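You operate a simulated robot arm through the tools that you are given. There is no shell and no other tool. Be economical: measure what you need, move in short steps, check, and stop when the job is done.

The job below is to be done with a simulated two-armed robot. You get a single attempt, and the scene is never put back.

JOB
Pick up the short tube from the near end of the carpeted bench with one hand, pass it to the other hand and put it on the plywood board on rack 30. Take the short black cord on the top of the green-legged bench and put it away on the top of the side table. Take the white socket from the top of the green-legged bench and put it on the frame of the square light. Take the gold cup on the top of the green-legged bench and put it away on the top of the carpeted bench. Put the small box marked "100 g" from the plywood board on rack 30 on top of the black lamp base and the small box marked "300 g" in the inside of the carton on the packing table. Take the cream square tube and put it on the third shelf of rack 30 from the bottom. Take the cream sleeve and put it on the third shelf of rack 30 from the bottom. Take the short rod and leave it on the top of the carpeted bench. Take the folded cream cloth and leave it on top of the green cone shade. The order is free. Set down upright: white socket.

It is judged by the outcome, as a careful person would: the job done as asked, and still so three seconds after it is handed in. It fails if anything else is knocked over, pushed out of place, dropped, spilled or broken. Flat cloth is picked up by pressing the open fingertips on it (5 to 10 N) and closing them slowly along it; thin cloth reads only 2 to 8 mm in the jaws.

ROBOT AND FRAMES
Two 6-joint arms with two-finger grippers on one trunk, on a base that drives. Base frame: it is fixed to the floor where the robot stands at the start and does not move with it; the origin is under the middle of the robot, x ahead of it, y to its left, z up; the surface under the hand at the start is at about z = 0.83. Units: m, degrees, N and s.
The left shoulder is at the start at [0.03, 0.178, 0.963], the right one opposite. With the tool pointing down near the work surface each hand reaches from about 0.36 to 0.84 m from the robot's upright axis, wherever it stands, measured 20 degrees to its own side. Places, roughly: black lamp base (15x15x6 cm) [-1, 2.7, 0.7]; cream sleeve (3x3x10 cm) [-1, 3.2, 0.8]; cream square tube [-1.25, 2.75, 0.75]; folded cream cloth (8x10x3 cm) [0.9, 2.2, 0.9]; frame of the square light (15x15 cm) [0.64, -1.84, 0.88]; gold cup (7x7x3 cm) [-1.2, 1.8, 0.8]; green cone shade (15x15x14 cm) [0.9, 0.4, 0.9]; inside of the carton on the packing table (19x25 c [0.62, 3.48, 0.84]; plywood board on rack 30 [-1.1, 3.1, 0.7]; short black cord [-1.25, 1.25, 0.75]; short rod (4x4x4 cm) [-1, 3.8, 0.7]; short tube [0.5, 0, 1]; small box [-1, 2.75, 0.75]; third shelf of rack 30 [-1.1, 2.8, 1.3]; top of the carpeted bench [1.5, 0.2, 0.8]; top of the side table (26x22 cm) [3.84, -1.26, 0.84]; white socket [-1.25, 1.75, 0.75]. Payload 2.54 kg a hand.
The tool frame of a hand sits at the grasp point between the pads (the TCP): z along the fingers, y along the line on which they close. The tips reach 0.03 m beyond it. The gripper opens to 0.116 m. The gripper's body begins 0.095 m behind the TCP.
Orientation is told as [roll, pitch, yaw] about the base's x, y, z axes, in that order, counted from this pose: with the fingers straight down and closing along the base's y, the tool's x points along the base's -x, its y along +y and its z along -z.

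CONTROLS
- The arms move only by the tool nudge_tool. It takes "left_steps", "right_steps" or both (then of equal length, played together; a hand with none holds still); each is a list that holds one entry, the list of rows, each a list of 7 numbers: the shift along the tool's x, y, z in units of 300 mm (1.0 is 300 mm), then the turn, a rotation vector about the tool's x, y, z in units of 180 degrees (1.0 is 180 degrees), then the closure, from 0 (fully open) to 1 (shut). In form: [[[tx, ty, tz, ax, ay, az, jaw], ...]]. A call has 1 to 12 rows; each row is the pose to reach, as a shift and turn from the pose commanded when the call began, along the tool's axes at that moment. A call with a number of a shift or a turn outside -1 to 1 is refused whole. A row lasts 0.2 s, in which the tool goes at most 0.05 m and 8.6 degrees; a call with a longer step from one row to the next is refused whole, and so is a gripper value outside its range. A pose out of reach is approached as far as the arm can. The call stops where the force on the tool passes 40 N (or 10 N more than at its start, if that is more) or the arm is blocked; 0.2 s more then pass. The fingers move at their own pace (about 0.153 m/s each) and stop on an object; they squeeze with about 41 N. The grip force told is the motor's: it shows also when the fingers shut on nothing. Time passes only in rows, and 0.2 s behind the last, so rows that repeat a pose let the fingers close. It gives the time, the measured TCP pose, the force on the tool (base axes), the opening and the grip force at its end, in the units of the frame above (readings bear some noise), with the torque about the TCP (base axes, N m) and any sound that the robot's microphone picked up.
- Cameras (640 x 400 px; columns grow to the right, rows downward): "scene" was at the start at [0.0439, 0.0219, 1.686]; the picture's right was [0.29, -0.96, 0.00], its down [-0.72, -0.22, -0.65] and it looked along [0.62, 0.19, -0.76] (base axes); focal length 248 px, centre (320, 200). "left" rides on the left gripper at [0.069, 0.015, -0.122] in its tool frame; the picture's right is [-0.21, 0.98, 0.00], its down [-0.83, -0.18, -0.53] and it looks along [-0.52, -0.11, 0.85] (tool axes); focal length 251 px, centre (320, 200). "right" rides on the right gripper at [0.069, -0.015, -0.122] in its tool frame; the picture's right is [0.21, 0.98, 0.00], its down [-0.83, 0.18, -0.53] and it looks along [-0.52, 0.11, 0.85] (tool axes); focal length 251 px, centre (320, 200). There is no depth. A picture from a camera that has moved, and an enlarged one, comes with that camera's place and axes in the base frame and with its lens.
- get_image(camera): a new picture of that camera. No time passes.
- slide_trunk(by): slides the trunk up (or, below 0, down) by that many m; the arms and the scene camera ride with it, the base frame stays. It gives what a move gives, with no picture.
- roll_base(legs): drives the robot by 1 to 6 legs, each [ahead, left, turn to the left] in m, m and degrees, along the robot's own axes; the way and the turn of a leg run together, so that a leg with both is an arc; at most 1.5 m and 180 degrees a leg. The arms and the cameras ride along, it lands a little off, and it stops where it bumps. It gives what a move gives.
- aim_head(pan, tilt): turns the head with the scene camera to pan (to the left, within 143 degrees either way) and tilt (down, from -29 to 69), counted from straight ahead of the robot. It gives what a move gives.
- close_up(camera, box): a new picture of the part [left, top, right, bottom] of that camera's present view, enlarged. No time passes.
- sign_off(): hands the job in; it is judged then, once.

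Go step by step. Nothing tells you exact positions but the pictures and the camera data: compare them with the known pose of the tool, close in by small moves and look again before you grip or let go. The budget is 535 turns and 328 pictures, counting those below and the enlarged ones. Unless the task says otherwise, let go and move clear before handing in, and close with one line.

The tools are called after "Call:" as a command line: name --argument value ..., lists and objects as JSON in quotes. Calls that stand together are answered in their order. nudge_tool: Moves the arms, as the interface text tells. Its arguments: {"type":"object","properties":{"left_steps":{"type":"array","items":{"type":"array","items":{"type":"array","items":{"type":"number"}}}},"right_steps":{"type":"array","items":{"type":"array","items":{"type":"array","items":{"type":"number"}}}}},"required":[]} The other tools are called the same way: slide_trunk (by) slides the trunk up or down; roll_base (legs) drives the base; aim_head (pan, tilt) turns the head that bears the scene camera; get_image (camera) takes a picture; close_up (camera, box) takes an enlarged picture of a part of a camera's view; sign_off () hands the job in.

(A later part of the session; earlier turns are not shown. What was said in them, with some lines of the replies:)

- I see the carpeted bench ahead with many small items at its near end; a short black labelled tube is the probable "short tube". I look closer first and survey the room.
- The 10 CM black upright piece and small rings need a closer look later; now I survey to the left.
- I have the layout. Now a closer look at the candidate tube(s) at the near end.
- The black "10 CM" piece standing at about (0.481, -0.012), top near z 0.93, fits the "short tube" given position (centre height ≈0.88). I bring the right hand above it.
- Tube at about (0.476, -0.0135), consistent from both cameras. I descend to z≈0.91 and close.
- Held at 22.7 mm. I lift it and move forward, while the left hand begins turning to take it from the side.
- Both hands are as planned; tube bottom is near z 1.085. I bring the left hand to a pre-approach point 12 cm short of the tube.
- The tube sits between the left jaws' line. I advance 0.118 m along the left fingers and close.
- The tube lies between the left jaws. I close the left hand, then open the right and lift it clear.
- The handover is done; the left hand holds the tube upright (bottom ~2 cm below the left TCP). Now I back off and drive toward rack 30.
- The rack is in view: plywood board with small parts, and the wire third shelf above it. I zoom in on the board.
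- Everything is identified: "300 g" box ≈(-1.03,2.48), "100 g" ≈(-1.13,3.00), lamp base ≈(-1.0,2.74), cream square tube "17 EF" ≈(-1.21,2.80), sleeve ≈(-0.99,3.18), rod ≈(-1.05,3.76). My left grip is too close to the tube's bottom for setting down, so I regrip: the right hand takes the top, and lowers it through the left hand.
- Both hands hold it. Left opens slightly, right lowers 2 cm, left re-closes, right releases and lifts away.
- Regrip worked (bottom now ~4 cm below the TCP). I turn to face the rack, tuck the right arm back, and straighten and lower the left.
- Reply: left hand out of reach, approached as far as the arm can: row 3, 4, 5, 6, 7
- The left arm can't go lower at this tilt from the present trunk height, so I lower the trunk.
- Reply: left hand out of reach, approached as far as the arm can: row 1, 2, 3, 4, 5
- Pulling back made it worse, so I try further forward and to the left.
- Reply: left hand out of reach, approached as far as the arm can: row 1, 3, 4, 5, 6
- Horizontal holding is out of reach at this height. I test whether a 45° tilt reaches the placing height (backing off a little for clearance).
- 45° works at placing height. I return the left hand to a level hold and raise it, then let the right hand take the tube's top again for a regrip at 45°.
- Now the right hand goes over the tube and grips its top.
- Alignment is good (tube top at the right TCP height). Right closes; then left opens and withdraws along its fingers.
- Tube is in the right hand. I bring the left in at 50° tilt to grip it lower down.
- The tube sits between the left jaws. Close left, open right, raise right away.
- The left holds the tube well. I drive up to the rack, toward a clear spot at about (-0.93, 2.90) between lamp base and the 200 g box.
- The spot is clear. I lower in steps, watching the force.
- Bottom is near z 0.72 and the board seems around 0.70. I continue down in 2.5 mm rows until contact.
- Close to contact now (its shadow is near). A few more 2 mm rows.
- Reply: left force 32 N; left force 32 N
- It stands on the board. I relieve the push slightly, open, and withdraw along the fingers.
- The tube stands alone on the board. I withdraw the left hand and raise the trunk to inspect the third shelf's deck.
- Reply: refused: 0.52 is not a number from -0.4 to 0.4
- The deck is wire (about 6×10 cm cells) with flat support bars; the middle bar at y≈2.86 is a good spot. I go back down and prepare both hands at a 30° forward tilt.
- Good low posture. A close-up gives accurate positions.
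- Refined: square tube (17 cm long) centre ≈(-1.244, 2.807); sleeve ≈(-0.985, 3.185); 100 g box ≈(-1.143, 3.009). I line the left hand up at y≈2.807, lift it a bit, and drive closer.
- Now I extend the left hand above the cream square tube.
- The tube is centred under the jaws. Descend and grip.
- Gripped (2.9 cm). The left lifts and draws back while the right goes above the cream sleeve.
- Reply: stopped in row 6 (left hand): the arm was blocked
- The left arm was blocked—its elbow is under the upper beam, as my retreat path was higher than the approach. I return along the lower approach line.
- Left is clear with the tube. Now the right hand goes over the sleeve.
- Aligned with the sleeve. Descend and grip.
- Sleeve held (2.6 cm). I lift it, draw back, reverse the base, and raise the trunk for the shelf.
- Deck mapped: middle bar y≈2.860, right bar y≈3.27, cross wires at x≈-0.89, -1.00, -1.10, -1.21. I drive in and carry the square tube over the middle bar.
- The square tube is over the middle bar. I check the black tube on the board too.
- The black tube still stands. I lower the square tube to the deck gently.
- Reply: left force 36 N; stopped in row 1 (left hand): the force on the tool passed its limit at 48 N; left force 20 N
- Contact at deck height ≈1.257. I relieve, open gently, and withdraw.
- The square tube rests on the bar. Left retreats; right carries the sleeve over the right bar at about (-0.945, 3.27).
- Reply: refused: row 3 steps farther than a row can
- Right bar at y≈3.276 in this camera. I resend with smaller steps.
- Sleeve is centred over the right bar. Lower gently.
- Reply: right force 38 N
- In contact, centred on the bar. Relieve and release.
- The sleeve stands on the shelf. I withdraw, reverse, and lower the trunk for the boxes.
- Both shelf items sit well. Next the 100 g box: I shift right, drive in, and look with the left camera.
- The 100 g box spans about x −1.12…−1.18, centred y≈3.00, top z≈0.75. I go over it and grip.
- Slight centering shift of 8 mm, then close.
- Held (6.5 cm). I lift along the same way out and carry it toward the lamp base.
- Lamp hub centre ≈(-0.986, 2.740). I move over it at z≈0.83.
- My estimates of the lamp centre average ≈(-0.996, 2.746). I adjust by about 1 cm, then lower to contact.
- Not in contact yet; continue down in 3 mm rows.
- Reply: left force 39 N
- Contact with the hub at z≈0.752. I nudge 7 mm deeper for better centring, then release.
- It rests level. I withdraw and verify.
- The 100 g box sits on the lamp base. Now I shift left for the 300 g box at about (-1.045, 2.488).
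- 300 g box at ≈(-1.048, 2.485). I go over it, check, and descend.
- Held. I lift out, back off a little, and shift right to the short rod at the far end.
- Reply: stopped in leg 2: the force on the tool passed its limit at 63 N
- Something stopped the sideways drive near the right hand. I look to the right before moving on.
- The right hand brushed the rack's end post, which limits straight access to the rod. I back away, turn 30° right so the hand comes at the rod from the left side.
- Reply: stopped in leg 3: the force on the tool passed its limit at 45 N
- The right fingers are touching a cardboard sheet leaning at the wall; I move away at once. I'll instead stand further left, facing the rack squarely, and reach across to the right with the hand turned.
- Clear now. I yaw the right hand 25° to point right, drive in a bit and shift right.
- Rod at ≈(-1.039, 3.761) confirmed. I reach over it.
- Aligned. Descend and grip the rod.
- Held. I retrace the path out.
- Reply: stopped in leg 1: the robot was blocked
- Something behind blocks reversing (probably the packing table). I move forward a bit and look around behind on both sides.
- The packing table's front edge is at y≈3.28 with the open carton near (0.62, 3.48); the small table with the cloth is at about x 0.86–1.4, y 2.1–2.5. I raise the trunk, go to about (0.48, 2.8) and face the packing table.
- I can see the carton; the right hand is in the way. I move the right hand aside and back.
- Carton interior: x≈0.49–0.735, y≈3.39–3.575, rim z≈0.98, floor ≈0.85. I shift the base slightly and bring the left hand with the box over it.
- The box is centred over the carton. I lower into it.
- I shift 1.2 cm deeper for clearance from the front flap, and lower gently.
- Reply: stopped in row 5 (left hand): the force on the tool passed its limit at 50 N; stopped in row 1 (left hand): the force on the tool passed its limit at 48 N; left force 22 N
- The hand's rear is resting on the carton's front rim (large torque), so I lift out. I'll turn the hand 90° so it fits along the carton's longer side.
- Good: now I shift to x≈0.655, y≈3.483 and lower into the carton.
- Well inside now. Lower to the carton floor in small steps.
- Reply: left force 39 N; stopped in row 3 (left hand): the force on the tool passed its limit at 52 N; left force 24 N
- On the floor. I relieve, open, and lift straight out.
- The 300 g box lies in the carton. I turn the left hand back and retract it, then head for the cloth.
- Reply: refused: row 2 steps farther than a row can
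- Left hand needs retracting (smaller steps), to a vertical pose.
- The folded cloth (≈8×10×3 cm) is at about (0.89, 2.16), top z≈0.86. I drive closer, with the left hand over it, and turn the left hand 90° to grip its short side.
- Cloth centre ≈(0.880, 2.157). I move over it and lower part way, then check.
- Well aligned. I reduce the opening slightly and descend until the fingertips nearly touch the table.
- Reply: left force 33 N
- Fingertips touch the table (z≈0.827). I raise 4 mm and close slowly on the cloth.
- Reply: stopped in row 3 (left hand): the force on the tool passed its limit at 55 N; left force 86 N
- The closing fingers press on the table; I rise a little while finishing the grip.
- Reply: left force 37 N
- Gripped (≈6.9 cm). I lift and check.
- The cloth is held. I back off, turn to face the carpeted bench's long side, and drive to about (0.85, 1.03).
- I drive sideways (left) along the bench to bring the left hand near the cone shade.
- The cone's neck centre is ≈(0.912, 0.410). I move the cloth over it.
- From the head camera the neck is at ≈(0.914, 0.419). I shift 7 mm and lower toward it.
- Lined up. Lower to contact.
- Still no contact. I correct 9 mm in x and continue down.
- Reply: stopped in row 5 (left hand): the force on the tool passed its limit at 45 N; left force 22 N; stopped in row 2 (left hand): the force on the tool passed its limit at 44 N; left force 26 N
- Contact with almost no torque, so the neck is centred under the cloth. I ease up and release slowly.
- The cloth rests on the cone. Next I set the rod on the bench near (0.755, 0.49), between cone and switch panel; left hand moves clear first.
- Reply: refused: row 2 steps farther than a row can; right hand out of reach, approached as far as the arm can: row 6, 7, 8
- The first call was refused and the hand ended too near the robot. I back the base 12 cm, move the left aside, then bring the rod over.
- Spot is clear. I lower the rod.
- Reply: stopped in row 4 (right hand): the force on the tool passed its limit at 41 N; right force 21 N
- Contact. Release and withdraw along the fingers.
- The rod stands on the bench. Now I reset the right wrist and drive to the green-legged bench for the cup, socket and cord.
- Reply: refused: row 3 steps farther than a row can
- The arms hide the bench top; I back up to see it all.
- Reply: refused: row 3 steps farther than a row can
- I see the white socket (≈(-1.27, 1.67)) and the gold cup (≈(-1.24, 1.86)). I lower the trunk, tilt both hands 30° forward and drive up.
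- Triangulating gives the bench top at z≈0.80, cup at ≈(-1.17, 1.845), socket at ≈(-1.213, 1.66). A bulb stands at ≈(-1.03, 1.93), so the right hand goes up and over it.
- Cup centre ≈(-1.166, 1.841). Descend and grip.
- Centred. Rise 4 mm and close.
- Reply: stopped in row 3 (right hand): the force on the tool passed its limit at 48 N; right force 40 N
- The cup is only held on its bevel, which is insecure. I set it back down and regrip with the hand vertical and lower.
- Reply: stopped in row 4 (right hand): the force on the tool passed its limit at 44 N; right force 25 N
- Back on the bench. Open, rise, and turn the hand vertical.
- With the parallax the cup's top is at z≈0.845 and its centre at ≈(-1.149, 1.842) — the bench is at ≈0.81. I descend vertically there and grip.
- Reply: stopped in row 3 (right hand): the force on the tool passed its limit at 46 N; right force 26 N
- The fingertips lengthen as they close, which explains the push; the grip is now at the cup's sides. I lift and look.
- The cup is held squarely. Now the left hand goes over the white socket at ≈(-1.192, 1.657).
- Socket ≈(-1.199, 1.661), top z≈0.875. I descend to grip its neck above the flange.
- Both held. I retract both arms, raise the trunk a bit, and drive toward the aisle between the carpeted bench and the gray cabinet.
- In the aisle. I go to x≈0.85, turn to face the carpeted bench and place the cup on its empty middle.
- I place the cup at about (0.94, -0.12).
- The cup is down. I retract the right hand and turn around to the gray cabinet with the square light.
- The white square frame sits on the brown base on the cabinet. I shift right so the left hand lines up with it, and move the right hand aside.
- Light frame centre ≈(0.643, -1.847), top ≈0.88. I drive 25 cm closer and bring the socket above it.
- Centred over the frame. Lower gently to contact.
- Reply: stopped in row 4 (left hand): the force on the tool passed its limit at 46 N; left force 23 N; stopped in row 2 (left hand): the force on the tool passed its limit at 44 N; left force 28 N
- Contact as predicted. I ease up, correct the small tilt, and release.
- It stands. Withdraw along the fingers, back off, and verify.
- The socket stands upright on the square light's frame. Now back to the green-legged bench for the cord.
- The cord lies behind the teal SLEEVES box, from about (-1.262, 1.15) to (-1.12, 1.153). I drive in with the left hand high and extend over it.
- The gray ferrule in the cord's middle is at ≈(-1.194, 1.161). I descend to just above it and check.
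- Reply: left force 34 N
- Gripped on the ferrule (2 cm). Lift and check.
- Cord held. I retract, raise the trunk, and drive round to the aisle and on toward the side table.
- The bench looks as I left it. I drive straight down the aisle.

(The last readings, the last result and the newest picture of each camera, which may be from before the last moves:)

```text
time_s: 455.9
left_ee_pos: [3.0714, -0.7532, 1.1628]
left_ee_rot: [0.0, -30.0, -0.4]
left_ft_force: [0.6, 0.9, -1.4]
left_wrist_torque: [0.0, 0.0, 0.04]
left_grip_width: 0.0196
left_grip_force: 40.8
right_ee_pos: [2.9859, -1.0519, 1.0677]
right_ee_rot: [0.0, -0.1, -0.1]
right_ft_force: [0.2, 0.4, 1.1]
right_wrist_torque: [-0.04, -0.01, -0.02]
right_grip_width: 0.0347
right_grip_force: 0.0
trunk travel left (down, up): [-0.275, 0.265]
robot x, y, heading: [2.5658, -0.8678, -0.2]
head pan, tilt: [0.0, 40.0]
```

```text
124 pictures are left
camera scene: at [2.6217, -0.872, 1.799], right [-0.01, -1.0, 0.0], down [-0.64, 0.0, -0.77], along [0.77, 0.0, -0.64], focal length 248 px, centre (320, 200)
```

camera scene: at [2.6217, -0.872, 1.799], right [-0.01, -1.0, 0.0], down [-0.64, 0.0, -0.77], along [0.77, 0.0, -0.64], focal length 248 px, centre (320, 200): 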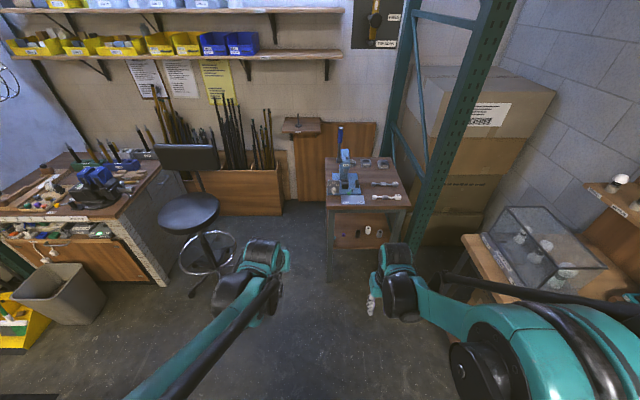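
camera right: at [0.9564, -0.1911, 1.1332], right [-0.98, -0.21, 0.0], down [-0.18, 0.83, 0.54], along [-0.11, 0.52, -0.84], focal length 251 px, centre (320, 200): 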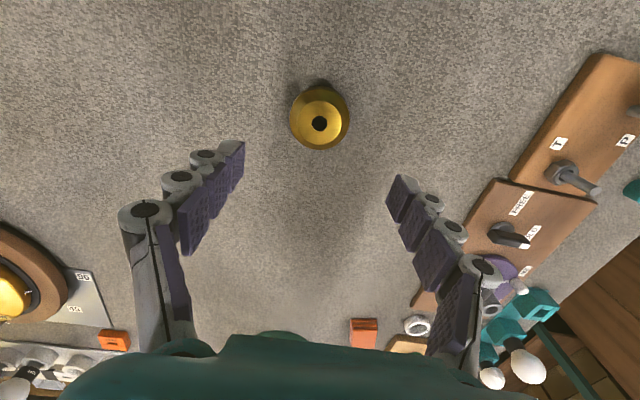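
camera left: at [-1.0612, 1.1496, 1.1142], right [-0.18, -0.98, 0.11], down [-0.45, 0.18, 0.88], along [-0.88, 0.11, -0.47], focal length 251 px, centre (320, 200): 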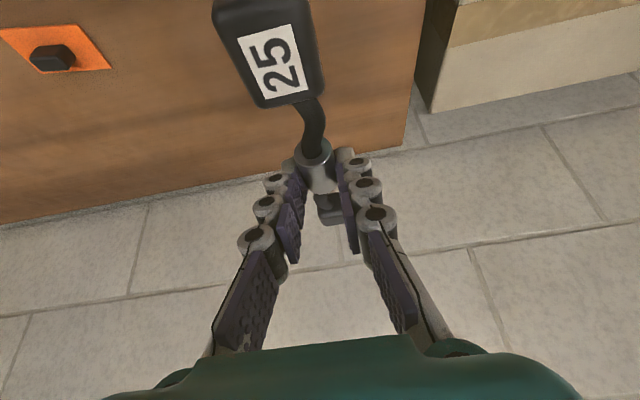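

Call:
close_up --camera "scene" --box '[300, 110, 460, 210]'

Call:
roll_base --legs '[[0.5, -0.12, 0.2]]'

Call:
get_image --camera "scene"

Call:
get_image --camera "left"

```text
4.00 times, centred on (380, 160) of scene
camera zoom: at [2.6217, -0.872, 1.799], right [-0.01, -1.0, 0.0], down [-0.64, 0.0, -0.77], along [0.77, 0.0, -0.64], focal length 992 px, centre (80, 360)
```

zoom: 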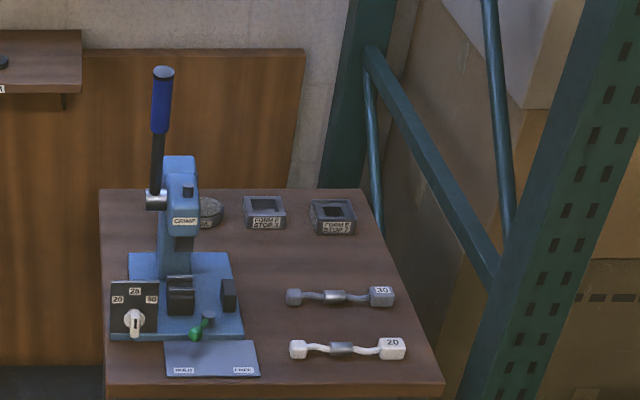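

```text
time_s: 458.9
left_ee_pos: [3.5738, -0.8761, 1.1619]
left_ee_rot: [0.1, -29.9, -0.4]
left_ft_force: [0.2, -0.4, -1.7]
left_wrist_torque: [-0.02, -0.03, 0.0]
left_grip_width: 0.0199
left_grip_force: 40.7
right_ee_pos: [3.4876, -1.1738, 1.0687]
right_ee_rot: [0.0, -0.1, 0.0]
right_ft_force: [-0.1, 0.6, 0.2]
right_wrist_torque: [0.03, 0.06, -0.01]
right_grip_width: 0.0349
right_grip_force: 0.0
trunk travel left (down, up): [-0.275, 0.265]
robot x, y, heading: [3.0689, -0.9949, -0.6]
head pan, tilt: [0.0, 40.0]
```

```text
122 pictures are left
camera scene: at [3.1236, -0.9942, 1.799], right [-0.01, -1.0, 0.0], down [-0.64, 0.0, -0.77], along [0.77, 0.0, -0.64], focal length 248 px, centre (320, 200)
```

scene: 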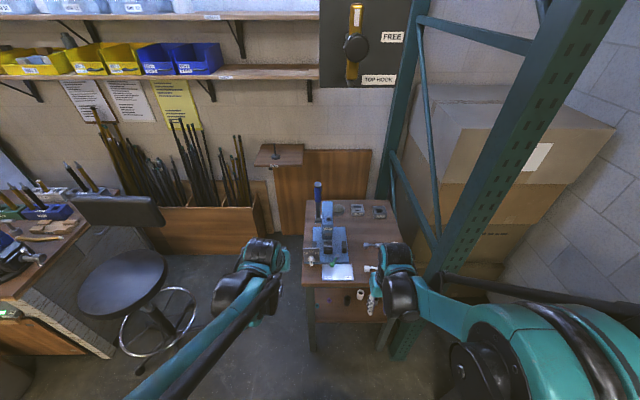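

```text
121 pictures are left
camera left: at [3.4524, -0.8614, 1.2324], right [0.19, 0.98, 0.11], down [0.45, -0.18, 0.88], along [0.87, -0.12, -0.47], focal length 251 px, centre (320, 200)
```

left: 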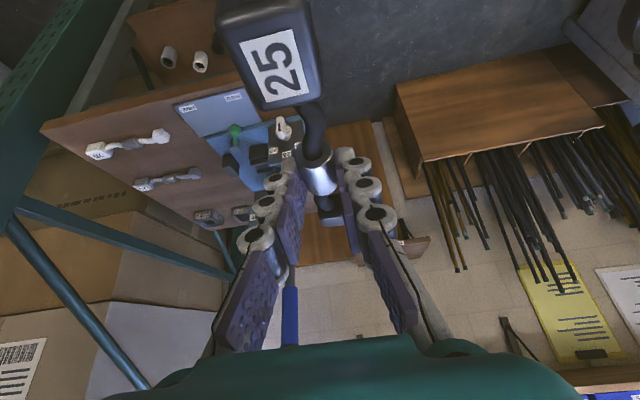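

The side table has cords "20" (x≈3.79) and "30" (x≈3.925) lying on its free right half; the gap between them at (3.86, -1.28) suits this "25" cord. I turn the left hand 90° so the cord lies parallel, then drive closer.

Call:
nudge_tool --left_steps '[[[0, 0, 0, 0.0227, 0, 0.0394, 1], [0, 0, 0, 0.0455, 0, 0.0787, 1], [0, 0, 0, 0.0682, 0, 0.118, 1], [0, 0, 0, 0.0909, 0, 0.1575, 1], [0, 0, 0, 0.1136, 0, 0.1968, 1], [0, 0, 0, 0.1364, 0, 0.2362, 1], [0, 0, 0, 0.1591, 0, 0.2756, 1], [0, 0, 0, 0.1818, 0, 0.315, 1], [0, 0, 0, 0.2045, 0, 0.3543, 1], [0, 0, 0, 0.2273, 0, 0.3936, 1], [0, 0, 0, 0.25, 0, 0.433, 1]]]'

Call:
roll_base --legs '[[0.17, 0, 0.5]]'

Call:
get_image --camera "scene"

Call:
get_image --camera "left"

```text
time_s: 461.3
left_ee_pos: [3.5729, -0.8744, 1.1625]
left_ee_rot: [0.1, -30.2, -90.5]
left_ft_force: [0.6, 0.7, -0.4]
left_wrist_torque: [0.01, 0.04, -0.01]
left_grip_width: 0.0196
left_grip_force: 41.3
right_ee_pos: [3.4886, -1.1722, 1.0684]
right_ee_rot: [0.0, -0.2, 0.0]
right_ft_force: [1.3, -0.4, 1.0]
right_wrist_torque: [-0.04, 0.01, 0.02]
right_grip_width: 0.035
right_grip_force: 0.1
trunk travel left (down, up): [-0.275, 0.265]
robot x, y, heading: [3.0673, -0.9909, -0.2]
head pan, tilt: [0.0, 40.0]
```

```text
time_s: 462.8
left_ee_pos: [3.7436, -0.871, 1.1624]
left_ee_rot: [0.0, -30.0, -89.8]
left_ft_force: [0.5, -0.5, -0.9]
left_wrist_torque: [-0.03, 0.05, -0.02]
left_grip_width: 0.0198
left_grip_force: 41.1
right_ee_pos: [3.6607, -1.1716, 1.0676]
right_ee_rot: [0.0, 0.0, 0.5]
right_ft_force: [0.7, -1.0, 1.2]
right_wrist_torque: [0.02, 0.02, -0.01]
right_grip_width: 0.0349
right_grip_force: 0.1
trunk travel left (down, up): [-0.275, 0.265]
robot x, y, heading: [3.2425, -0.9933, 0.1]
head pan, tilt: [0.0, 40.0]
```

```text
120 pictures are left
camera scene: at [3.2948, -0.9939, 1.799], right [0.0, -1.0, 0.0], down [-0.64, 0.0, -0.77], along [0.77, 0.0, -0.64], focal length 248 px, centre (320, 200)
```

scene: 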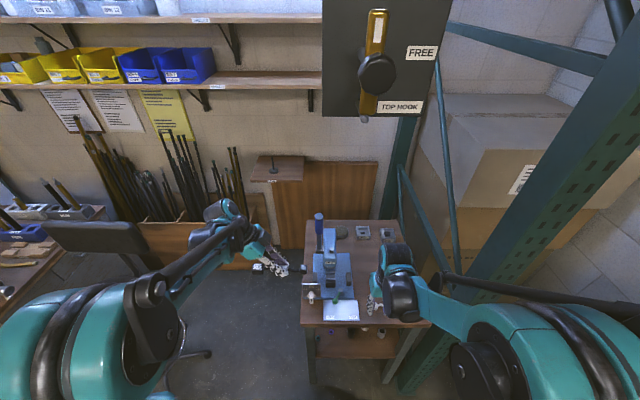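

```text
119 pictures are left
camera left: at [3.758, -0.7531, 1.2321], right [0.98, -0.18, 0.11], down [-0.18, -0.45, 0.88], along [-0.11, -0.87, -0.47], focal length 251 px, centre (320, 200)
```

left: 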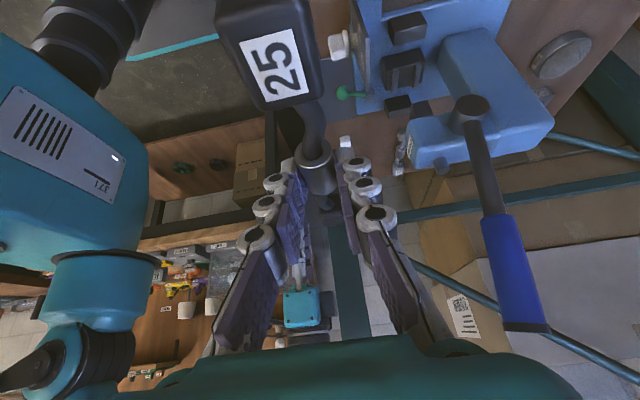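

I tuck the right hand back and outward to make room.

Call:
nudge_tool --right_steps '[[[0.11, -0.06, 0, 0, 0, 0, 0.7], [0.2, -0.13, -0.05, 0, 0, 0, 0.7], [0.27, -0.2, -0.1, 0, 0, 0, 0.7]]]'

Call:
close_up --camera "scene" --box '[280, 210, 440, 310]'

```text
time_s: 463.6
left_ee_pos: [3.74, -0.8717, 1.162]
left_ee_rot: [0.1, -30.0, -89.9]
left_ft_force: [-0.9, -0.1, -0.1]
left_wrist_torque: [-0.01, -0.02, 0.04]
left_grip_width: 0.0197
left_grip_force: 40.8
right_ee_pos: [3.5769, -1.2321, 1.0983]
right_ee_rot: [0.0, -0.2, 0.4]
right_ft_force: [-0.4, -0.5, 0.2]
right_wrist_torque: [0.02, 0.0, -0.02]
right_grip_width: 0.035
right_grip_force: 0.1
trunk travel left (down, up): [-0.275, 0.265]
robot x, y, heading: [3.2352, -0.9949, 0.2]
head pan, tilt: [0.0, 40.0]
```

```text
4.00 times, centred on (360, 260) of scene
camera zoom: at [3.2907, -0.9943, 1.7991], right [0.0, -1.0, 0.0], down [-0.64, 0.0, -0.77], along [0.77, 0.0, -0.64], focal length 992 px, centre (160, -40)
```

zoom: 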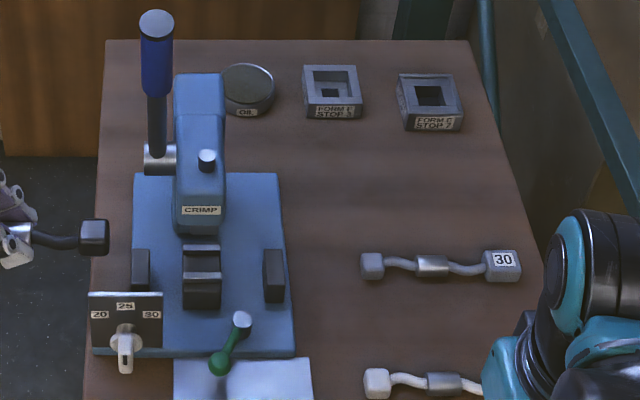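

Gap centre between cords ≈(3.843, -1.28). I swing the left hand across in front of the press at height.

Call:
nudge_tool --left_steps '[[[-0.115, 0.007, 0.067, 0, 0, 0, 1], [-0.23, 0.014, 0.133, 0, 0, 0, 1], [-0.346, 0.02, 0.2, 0, 0, 0, 1], [-0.46, 0.027, 0.267, 0, 0, 0, 1], [-0.577, 0.033, 0.333, 0, 0, 0, 1]]]'

Call:
get_image --camera "scene"

Call:
get_image --camera "left"

```text
time_s: 464.8
left_ee_pos: [3.753, -1.0733, 1.1618]
left_ee_rot: [-0.1, -30.0, -89.9]
left_ft_force: [-0.8, -0.1, -0.8]
left_wrist_torque: [-0.01, 0.01, 0.0]
left_grip_width: 0.0197
left_grip_force: 40.6
right_ee_pos: [3.5805, -1.2311, 1.0969]
right_ee_rot: [0.0, -0.1, 0.4]
right_ft_force: [-0.2, -0.3, -0.7]
right_wrist_torque: [0.02, 0.0, 0.04]
right_grip_width: 0.0349
right_grip_force: 0.1
trunk travel left (down, up): [-0.275, 0.265]
robot x, y, heading: [3.2384, -0.9927, 0.2]
head pan, tilt: [0.0, 40.0]
```

```text
117 pictures are left
camera scene: at [3.2936, -0.9956, 1.799], right [0.0, -1.0, 0.0], down [-0.64, 0.0, -0.77], along [0.77, 0.0, -0.64], focal length 248 px, centre (320, 200)
```

scene: 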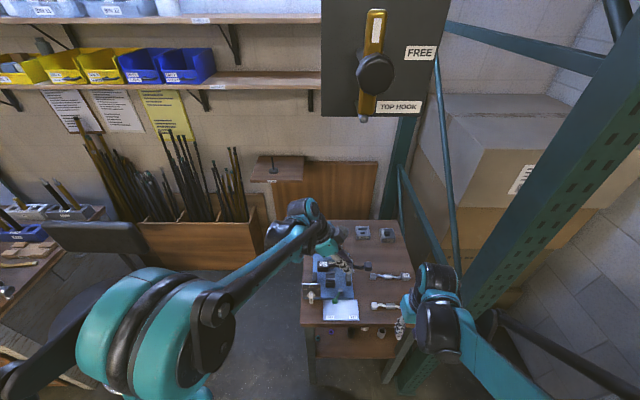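

```text
116 pictures are left
camera left: at [3.7675, -0.9547, 1.2321], right [0.98, -0.18, 0.11], down [-0.18, -0.45, 0.87], along [-0.11, -0.87, -0.47], focal length 251 px, centre (320, 200)
```

left: 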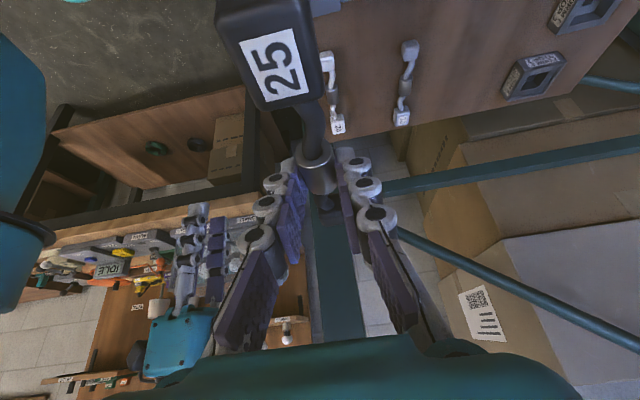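

Call:
nudge_tool --left_steps '[[[-0.11, 0.05, 0.064, 0, 0, 0, 1], [-0.22, 0.1, 0.128, 0, 0, 0, 1], [-0.33, 0.15, 0.192, 0, 0, 0, 1], [-0.44, 0.2, 0.256, 0, 0, 0, 1], [-0.545, 0.26, 0.33, 0, 0, 0, 1], [-0.52, 0.3, 0.43, 0, 0, 0, 1], [-0.48, 0.3, 0.53, 0, 0, 0, 1]]]'

Call:
get_image --camera "left"

Call:
close_up --camera "scene" --box '[280, 190, 440, 290]'

```text
time_s: 466.4
left_ee_pos: [3.8431, -1.2778, 1.0959]
left_ee_rot: [-0.1, -30.0, -90.0]
left_ft_force: [0.1, 0.1, -0.9]
left_wrist_torque: [0.03, -0.01, -0.04]
left_grip_width: 0.0195
left_grip_force: 40.3
right_ee_pos: [3.579, -1.2331, 1.0969]
right_ee_rot: [0.1, -0.1, 0.2]
right_ft_force: [0.7, 0.7, -0.1]
right_wrist_torque: [0.04, -0.01, -0.02]
right_grip_width: 0.0349
right_grip_force: 0.0
trunk travel left (down, up): [-0.275, 0.265]
robot x, y, heading: [3.2402, -0.9905, 0.2]
head pan, tilt: [0.0, 40.0]
```

```text
115 pictures are left
camera left: at [3.8575, -1.1589, 1.1662], right [0.98, -0.18, 0.11], down [-0.18, -0.45, 0.88], along [-0.11, -0.87, -0.47], focal length 251 px, centre (320, 200)
```

left: 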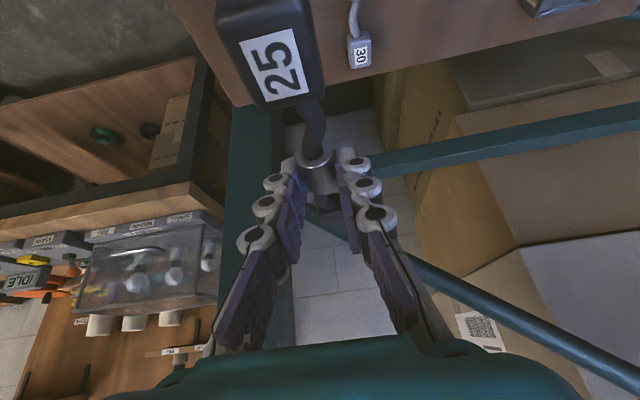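

```text
4.00 times, centred on (360, 240) of scene
camera zoom: at [3.2935, -0.9949, 1.799], right [0.0, -1.0, 0.0], down [-0.64, 0.0, -0.77], along [0.77, 0.0, -0.64], focal length 992 px, centre (160, 40)
```

zoom: 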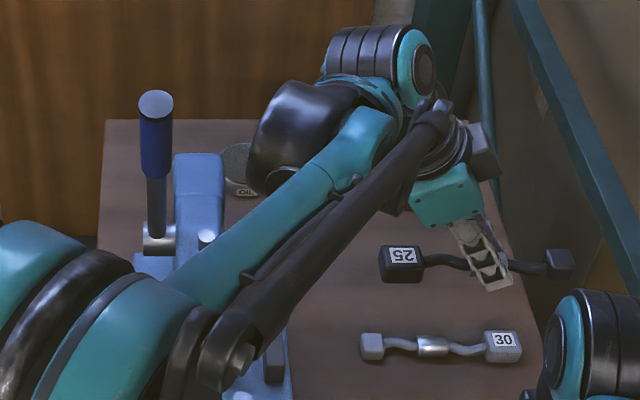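

The lever of the press is near the left elbow's path, so I lower straight down in two stages and check.

Call:
nudge_tool --left_steps '[[[0.05, 0, 0.087, 0, 0, 0, 1], [0.1, 0, 0.173, 0, 0, 0, 1], [0.16, 0, 0.277, 0, 0, 0, 1], [0.16, 0, 0.277, 0, 0, 0, 1]]]'

Call:
get_image --camera "scene"

Call:
close_up --camera "scene" --box '[280, 190, 440, 290]'

```text
time_s: 467.4
left_ee_pos: [3.8429, -1.2753, 1.0]
left_ee_rot: [0.1, -30.0, -90.0]
left_ft_force: [-0.7, -0.3, -0.1]
left_wrist_torque: [0.0, 0.01, 0.01]
left_grip_width: 0.02
left_grip_force: 40.8
right_ee_pos: [3.5778, -1.2313, 1.0982]
right_ee_rot: [-0.1, 0.0, 0.5]
right_ft_force: [-1.1, -0.4, 0.7]
right_wrist_torque: [-0.01, 0.01, -0.02]
right_grip_width: 0.0347
right_grip_force: 0.1
trunk travel left (down, up): [-0.275, 0.265]
robot x, y, heading: [3.2389, -0.9898, -0.0]
head pan, tilt: [0.0, 40.0]
```

```text
113 pictures are left
camera scene: at [3.2923, -0.9938, 1.7991], right [0.0, -1.0, 0.0], down [-0.64, 0.0, -0.77], along [0.77, 0.0, -0.64], focal length 248 px, centre (320, 200)
```

scene: 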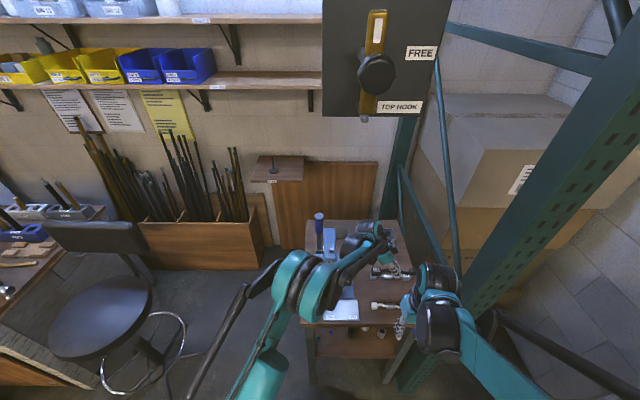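

```text
4.00 times, centred on (360, 240) of scene
camera zoom: at [3.2923, -0.9938, 1.7991], right [0.0, -1.0, 0.0], down [-0.64, 0.0, -0.77], along [0.77, 0.0, -0.64], focal length 992 px, centre (160, 40)
```

zoom: 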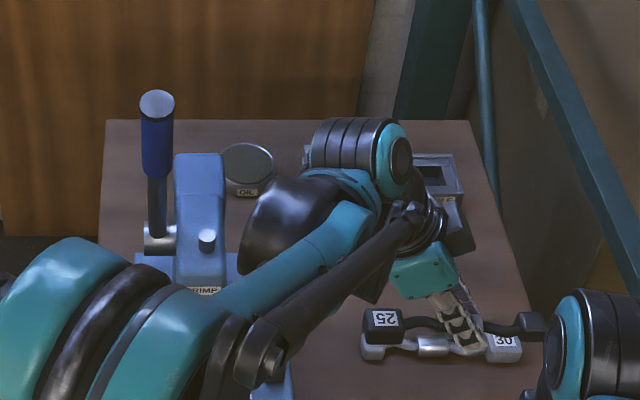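

Clearances look fine. I lower the rest with a 1 cm shift right, then by small steps.

Call:
nudge_tool --left_steps '[[[-0.02, 0, 0.03, 0, 0, 0, 1], [0.03, 0, 0.12, 0, 0, 0, 1], [0.08, 0, 0.2, 0, 0, 0, 1], [0.12, 0, 0.28, 0, 0, 0, 1]]]'

Call:
get_image --camera "left"

Call:
close_up --camera "scene" --box '[280, 210, 440, 310]'

```text
time_s: 468.4
left_ee_pos: [3.8421, -1.2865, 0.9096]
left_ee_rot: [0.0, -29.9, -89.8]
left_ft_force: [0.0, 0.3, 0.1]
left_wrist_torque: [0.0, 0.02, -0.02]
left_grip_width: 0.0199
left_grip_force: 40.7
right_ee_pos: [3.5796, -1.2314, 1.0973]
right_ee_rot: [0.0, -0.1, 0.4]
right_ft_force: [0.8, 0.2, -0.6]
right_wrist_torque: [0.03, 0.01, 0.02]
right_grip_width: 0.0346
right_grip_force: 0.1
trunk travel left (down, up): [-0.275, 0.265]
robot x, y, heading: [3.2399, -0.9946, 0.0]
head pan, tilt: [0.0, 40.0]
```

```text
111 pictures are left
camera left: at [3.858, -1.1677, 0.9795], right [0.98, -0.18, 0.11], down [-0.18, -0.45, 0.88], along [-0.11, -0.87, -0.47], focal length 251 px, centre (320, 200)
```

left: 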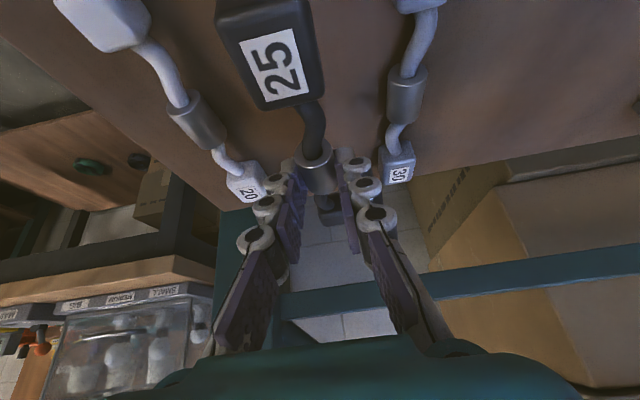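

```text
4.00 times, centred on (360, 260) of scene
camera zoom: at [3.294, -0.9943, 1.799], right [0.0, -1.0, 0.0], down [-0.64, 0.0, -0.77], along [0.77, 0.0, -0.64], focal length 992 px, centre (160, -40)
```

zoom: 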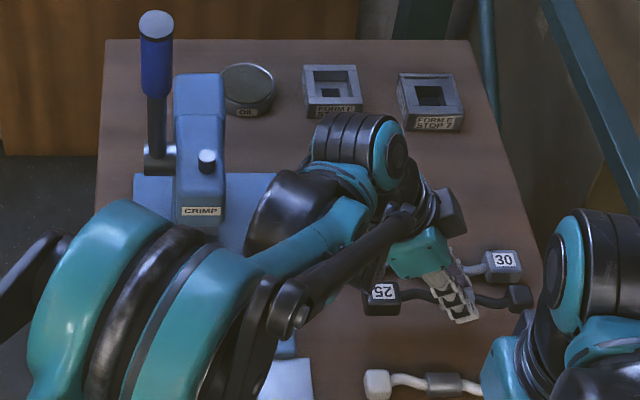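

The cord lies between "20" and "30". I shift 1 cm inward and lower to contact.

Call:
nudge_tool --left_steps '[[[0.035, 0, 0, 0, 0, 0, 1], [0.045, 0, 0.018, 0, 0, 0, 1], [0.053, 0, 0.033, 0, 0, 0, 1], [0.06, 0, 0.045, 0, 0, 0, 1]]]'

Call:
nudge_tool --left_steps '[[[0.005, 0, 0.0087, 0, 0, 0, 1], [0.01, 0, 0.0173, 0, 0, 0, 1], [0.015, 0, 0.026, 0, 0, 0, 1], [0.02, 0, 0.035, 0, 0, 0, 1]]]'

Call:
get_image --camera "left"

```text
time_s: 469.4
left_ee_pos: [3.8427, -1.2774, 0.8888]
left_ee_rot: [-0.1, -30.0, -90.1]
left_ft_force: [0.1, -0.5, -0.7]
left_wrist_torque: [-0.02, -0.02, 0.0]
left_grip_width: 0.0198
left_grip_force: 41.4
right_ee_pos: [3.5794, -1.2323, 1.0983]
right_ee_rot: [0.0, -0.1, 0.4]
right_ft_force: [0.1, -0.2, 0.4]
right_wrist_torque: [-0.01, -0.04, -0.01]
right_grip_width: 0.035
right_grip_force: 0.1
trunk travel left (down, up): [-0.275, 0.265]
robot x, y, heading: [3.2376, -0.991, 0.1]
head pan, tilt: [0.0, 40.0]
```

```text
time_s: 470.4
left_ee_pos: [3.8415, -1.2783, 0.877]
left_ee_rot: [0.0, -30.0, -90.0]
left_ft_force: [0.3, 0.2, -0.6]
left_wrist_torque: [-0.01, 0.0, 0.01]
left_grip_width: 0.0197
left_grip_force: 40.6
right_ee_pos: [3.5791, -1.2311, 1.0981]
right_ee_rot: [0.0, 0.0, 0.4]
right_ft_force: [0.9, 0.3, -0.4]
right_wrist_torque: [0.02, -0.02, 0.01]
right_grip_width: 0.0346
right_grip_force: 0.1
trunk travel left (down, up): [-0.275, 0.265]
robot x, y, heading: [3.2382, -0.9911, 0.1]
head pan, tilt: [0.0, 40.0]
```

```text
109 pictures are left
camera left: at [3.8575, -1.159, 0.9476], right [0.98, -0.18, 0.11], down [-0.18, -0.45, 0.88], along [-0.11, -0.87, -0.47], focal length 251 px, centre (320, 200)
```

left: 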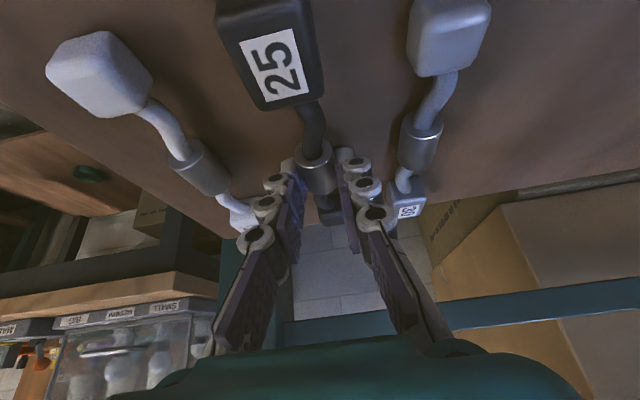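

Call:
nudge_tool --left_steps '[[[0.004, 0, 0.007, 0, 0, 0, 1], [0.008, 0, 0.014, 0, 0, 0, 1], [0.012, 0, 0.021, 0, 0, 0, 1], [0.016, 0, 0.028, 0, 0, 0, 1], [0.02, 0, 0.035, 0, 0, 0, 1], [0.024, 0, 0.042, 0, 0, 0, 1]]]'

Call:
get_image --camera "left"

```text
time_s: 471.5
left_ee_pos: [3.8408, -1.2773, 0.8709]
left_ee_rot: [0.1, -30.5, -89.9]
left_ft_force: [-4.3, 3.7, 21.9]
left_wrist_torque: [0.76, 0.26, -0.05]
left_grip_width: 0.0197
left_grip_force: 40.8
right_ee_pos: [3.5783, -1.2308, 1.0993]
right_ee_rot: [-0.1, -0.1, 0.4]
right_ft_force: [-0.3, -0.5, -0.7]
right_wrist_torque: [-0.01, -0.01, -0.02]
right_grip_width: 0.0348
right_grip_force: 0.0
trunk travel left (down, up): [-0.275, 0.265]
robot x, y, heading: [3.2384, -0.9937, 0.0]
head pan, tilt: [0.0, 40.0]
stopped in row 5 (left hand): the force on the tool passed its limit at 45 N (the readings are from after the stop); the commanded pose is now the measured one
```

```text
108 pictures are left
camera left: at [3.8571, -1.1586, 0.9404], right [0.98, -0.18, 0.11], down [-0.18, -0.44, 0.88], along [-0.11, -0.88, -0.47], focal length 251 px, centre (320, 200)
```

left: 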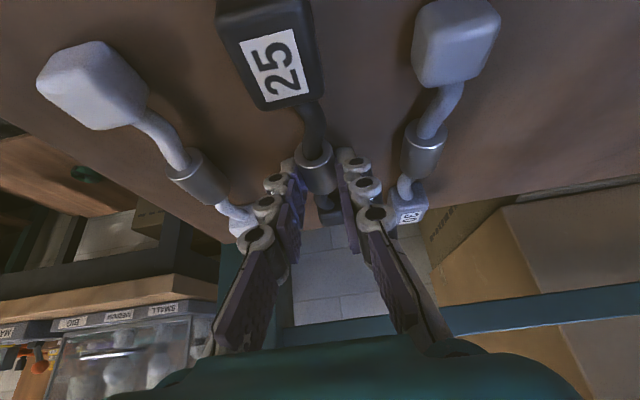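

Contact on the table. Ease, open a little, and lift away.

Call:
nudge_tool --left_steps '[[[-0.004, 0, -0.007, 0, 0.003, 0, 1], [-0.004, 0, -0.007, 0, 0.003, 0, 0.78], [-0.004, 0, -0.007, 0, 0.003, 0, 0.7], [-0.004, 0, -0.007, 0, 0.003, 0, 0.64], [-0.02, 0, -0.04, 0, 0.003, 0, 0.64], [-0.06, 0, -0.11, 0, 0.003, 0, 0.64], [-0.12, 0, -0.22, 0, 0.003, 0, 0.6], [-0.2, 0, -0.35, 0, 0.003, 0, 0.6], [-0.28, 0, -0.48, 0, 0.003, 0, 0.6]]]'

Call:
get_image --camera "left"

Call:
close_up --camera "scene" --box '[280, 210, 440, 310]'

```text
time_s: 473.5
left_ee_pos: [3.8424, -1.2795, 1.0361]
left_ee_rot: [0.2, -29.7, -89.9]
left_ft_force: [-0.7, 0.1, 0.7]
left_wrist_torque: [0.01, -0.01, 0.02]
left_grip_width: 0.0463
left_grip_force: 0.1
right_ee_pos: [3.5786, -1.2315, 1.0988]
right_ee_rot: [0.0, -0.1, 0.4]
right_ft_force: [-0.5, -0.2, -0.3]
right_wrist_torque: [0.01, -0.02, 0.05]
right_grip_width: 0.0346
right_grip_force: 0.0
trunk travel left (down, up): [-0.275, 0.265]
robot x, y, heading: [3.2393, -0.993, -0.2]
head pan, tilt: [0.0, 40.0]
```

```text
107 pictures are left
camera left: at [3.8574, -1.1608, 1.1065], right [0.98, -0.18, 0.11], down [-0.18, -0.45, 0.87], along [-0.11, -0.87, -0.48], focal length 251 px, centre (320, 200)
```

left: 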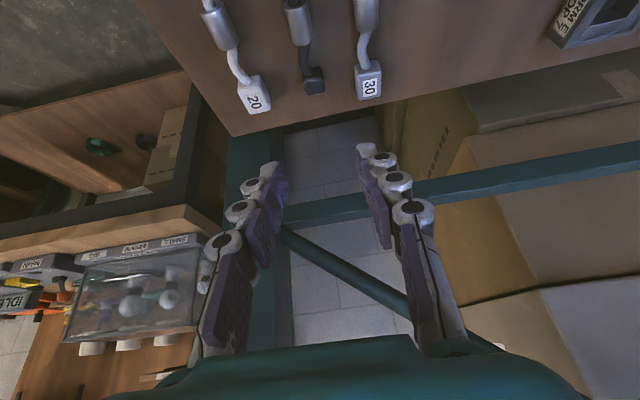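

```text
4.00 times, centred on (360, 260) of scene
camera zoom: at [3.2919, -0.9936, 1.7991], right [0.0, -1.0, 0.0], down [-0.64, 0.0, -0.77], along [0.77, 0.0, -0.64], focal length 992 px, centre (160, -40)
```

zoom: 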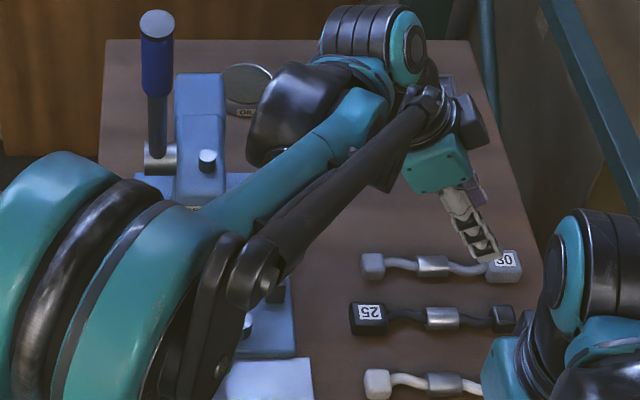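

The cord lies neatly between its neighbours. I lift the left hand clear, back away, and take a last look.

Call:
nudge_tool --left_steps '[[[-0.08, 0, -0.14, 0, 0, 0, 0.6], [-0.16, 0, -0.28, 0, 0, 0, 0.6], [-0.24, -0.05, -0.4, 0, 0, 0, 0.6]]]'

Call:
roll_base --legs '[[-0.45, 0.05, 0]]'

Call:
close_up --camera "scene" --box '[280, 130, 440, 230]'

Call:
aim_head --pan 135 --tilt 18

Call:
get_image --camera "scene"

```text
time_s: 474.3
left_ee_pos: [3.8255, -1.2819, 1.1762]
left_ee_rot: [0.1, -29.7, -90.0]
left_ft_force: [-0.8, -0.2, 0.2]
left_wrist_torque: [-0.02, -0.03, 0.02]
left_grip_width: 0.0463
left_grip_force: 0.1
right_ee_pos: [3.5783, -1.2324, 1.0987]
right_ee_rot: [0.0, -0.2, 0.4]
right_ft_force: [-0.2, -0.6, 0.3]
right_wrist_torque: [-0.02, -0.04, -0.04]
right_grip_width: 0.0349
right_grip_force: 0.1
trunk travel left (down, up): [-0.275, 0.265]
robot x, y, heading: [3.2394, -0.99, 0.1]
head pan, tilt: [0.0, 40.0]
```

```text
time_s: 477.1
left_ee_pos: [3.3776, -1.2339, 1.1758]
left_ee_rot: [0.2, -29.6, -90.0]
left_ft_force: [-0.2, -0.2, 0.2]
left_wrist_torque: [0.01, -0.03, 0.02]
left_grip_width: 0.0464
left_grip_force: 0.0
right_ee_pos: [3.1288, -1.1829, 1.0981]
right_ee_rot: [-0.1, 0.0, 0.3]
right_ft_force: [0.0, -0.9, 0.5]
right_wrist_torque: [-0.01, -0.02, 0.02]
right_grip_width: 0.0348
right_grip_force: 0.1
trunk travel left (down, up): [-0.275, 0.265]
robot x, y, heading: [2.7927, -0.9429, 0.1]
head pan, tilt: [0.0, 40.0]
```

```text
4.00 times, centred on (360, 180) of scene
camera zoom: at [2.8425, -0.9451, 1.7991], right [0.0, -1.0, 0.0], down [-0.64, 0.0, -0.77], along [0.77, 0.0, -0.64], focal length 992 px, centre (160, 280)
```

zoom: 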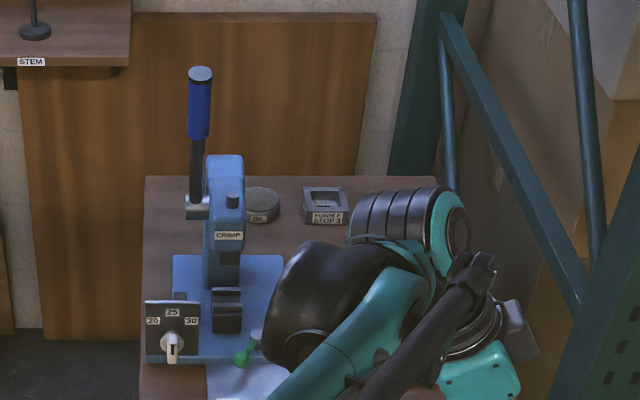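

```text
time_s: 479.2
left_ee_pos: [3.3779, -1.2337, 1.1751]
left_ee_rot: [0.1, -29.7, -90.1]
left_ft_force: [0.3, -0.7, -0.5]
left_wrist_torque: [0.0, -0.01, 0.0]
left_grip_width: 0.0463
left_grip_force: 0.0
right_ee_pos: [3.1285, -1.1833, 1.0976]
right_ee_rot: [0.0, -0.1, 0.3]
right_ft_force: [-0.2, -0.5, -0.4]
right_wrist_torque: [-0.02, -0.02, -0.02]
right_grip_width: 0.035
right_grip_force: 0.1
trunk travel left (down, up): [-0.275, 0.265]
robot x, y, heading: [2.788, -0.9463, -0.1]
head pan, tilt: [135.0, 18.0]
```

```text
104 pictures are left
camera scene: at [2.6923, -0.8794, 1.8337], right [0.71, 0.71, 0.0], down [0.22, -0.22, -0.95], along [-0.67, 0.67, -0.31], focal length 248 px, centre (320, 200)
```

scene: 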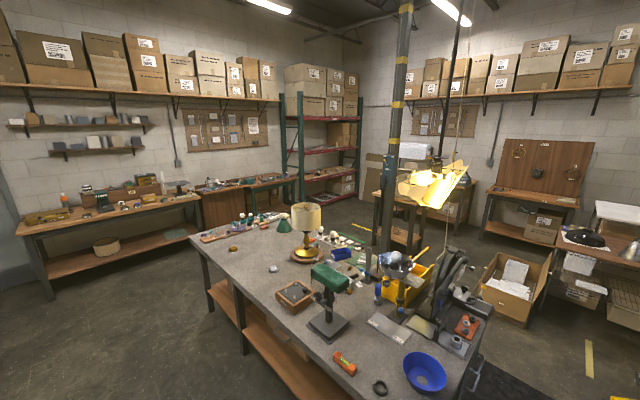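

Call:
close_up --camera "scene" --box '[190, 200, 350, 300]'

Call:
close_up --camera "scene" --box '[270, 110, 370, 172]'

```text
4.00 times, centred on (270, 250) of scene
camera zoom: at [2.6923, -0.8794, 1.8337], right [0.71, 0.71, 0.0], down [0.22, -0.22, -0.95], along [-0.67, 0.67, -0.31], focal length 992 px, centre (520, 0)
```

zoom: 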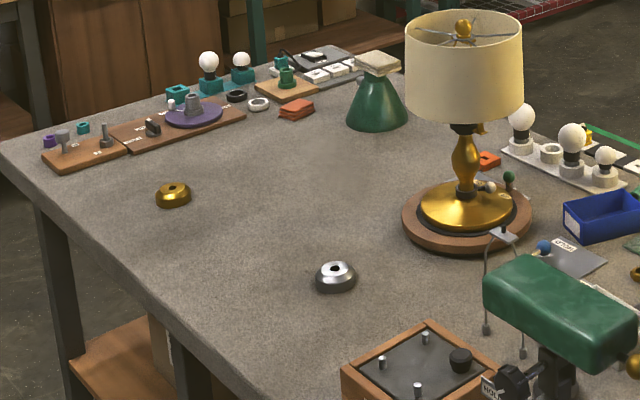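

```text
6.40 times, centred on (320, 141) of scene
camera zoom: at [2.6923, -0.8794, 1.8337], right [0.71, 0.71, 0.0], down [0.22, -0.22, -0.95], along [-0.67, 0.67, -0.31], focal length 1586 px, centre (320, 578)
```

zoom: 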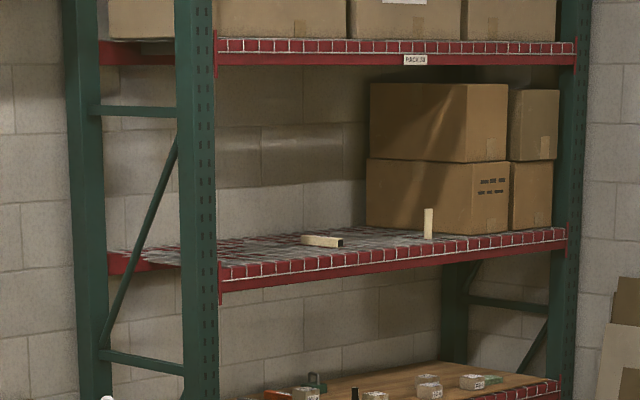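

From here the cup, the cloth on the cone, the sleeve, the square tube and the black tube are all in place. The rod is hidden from this angle but was standing when I last saw it. Both hands are empty and clear, so I hand the job in.

Call:
sign_off

```text
The job is handed in.
```

I put all ten items where the job asked and handed it in with both hands empty and clear. I took "short tube" to be the black piece marked "10 CM". The base stopped once against the packing table, and the right fingers touched the leaning cardboard sheets; I saw nothing move out of place.
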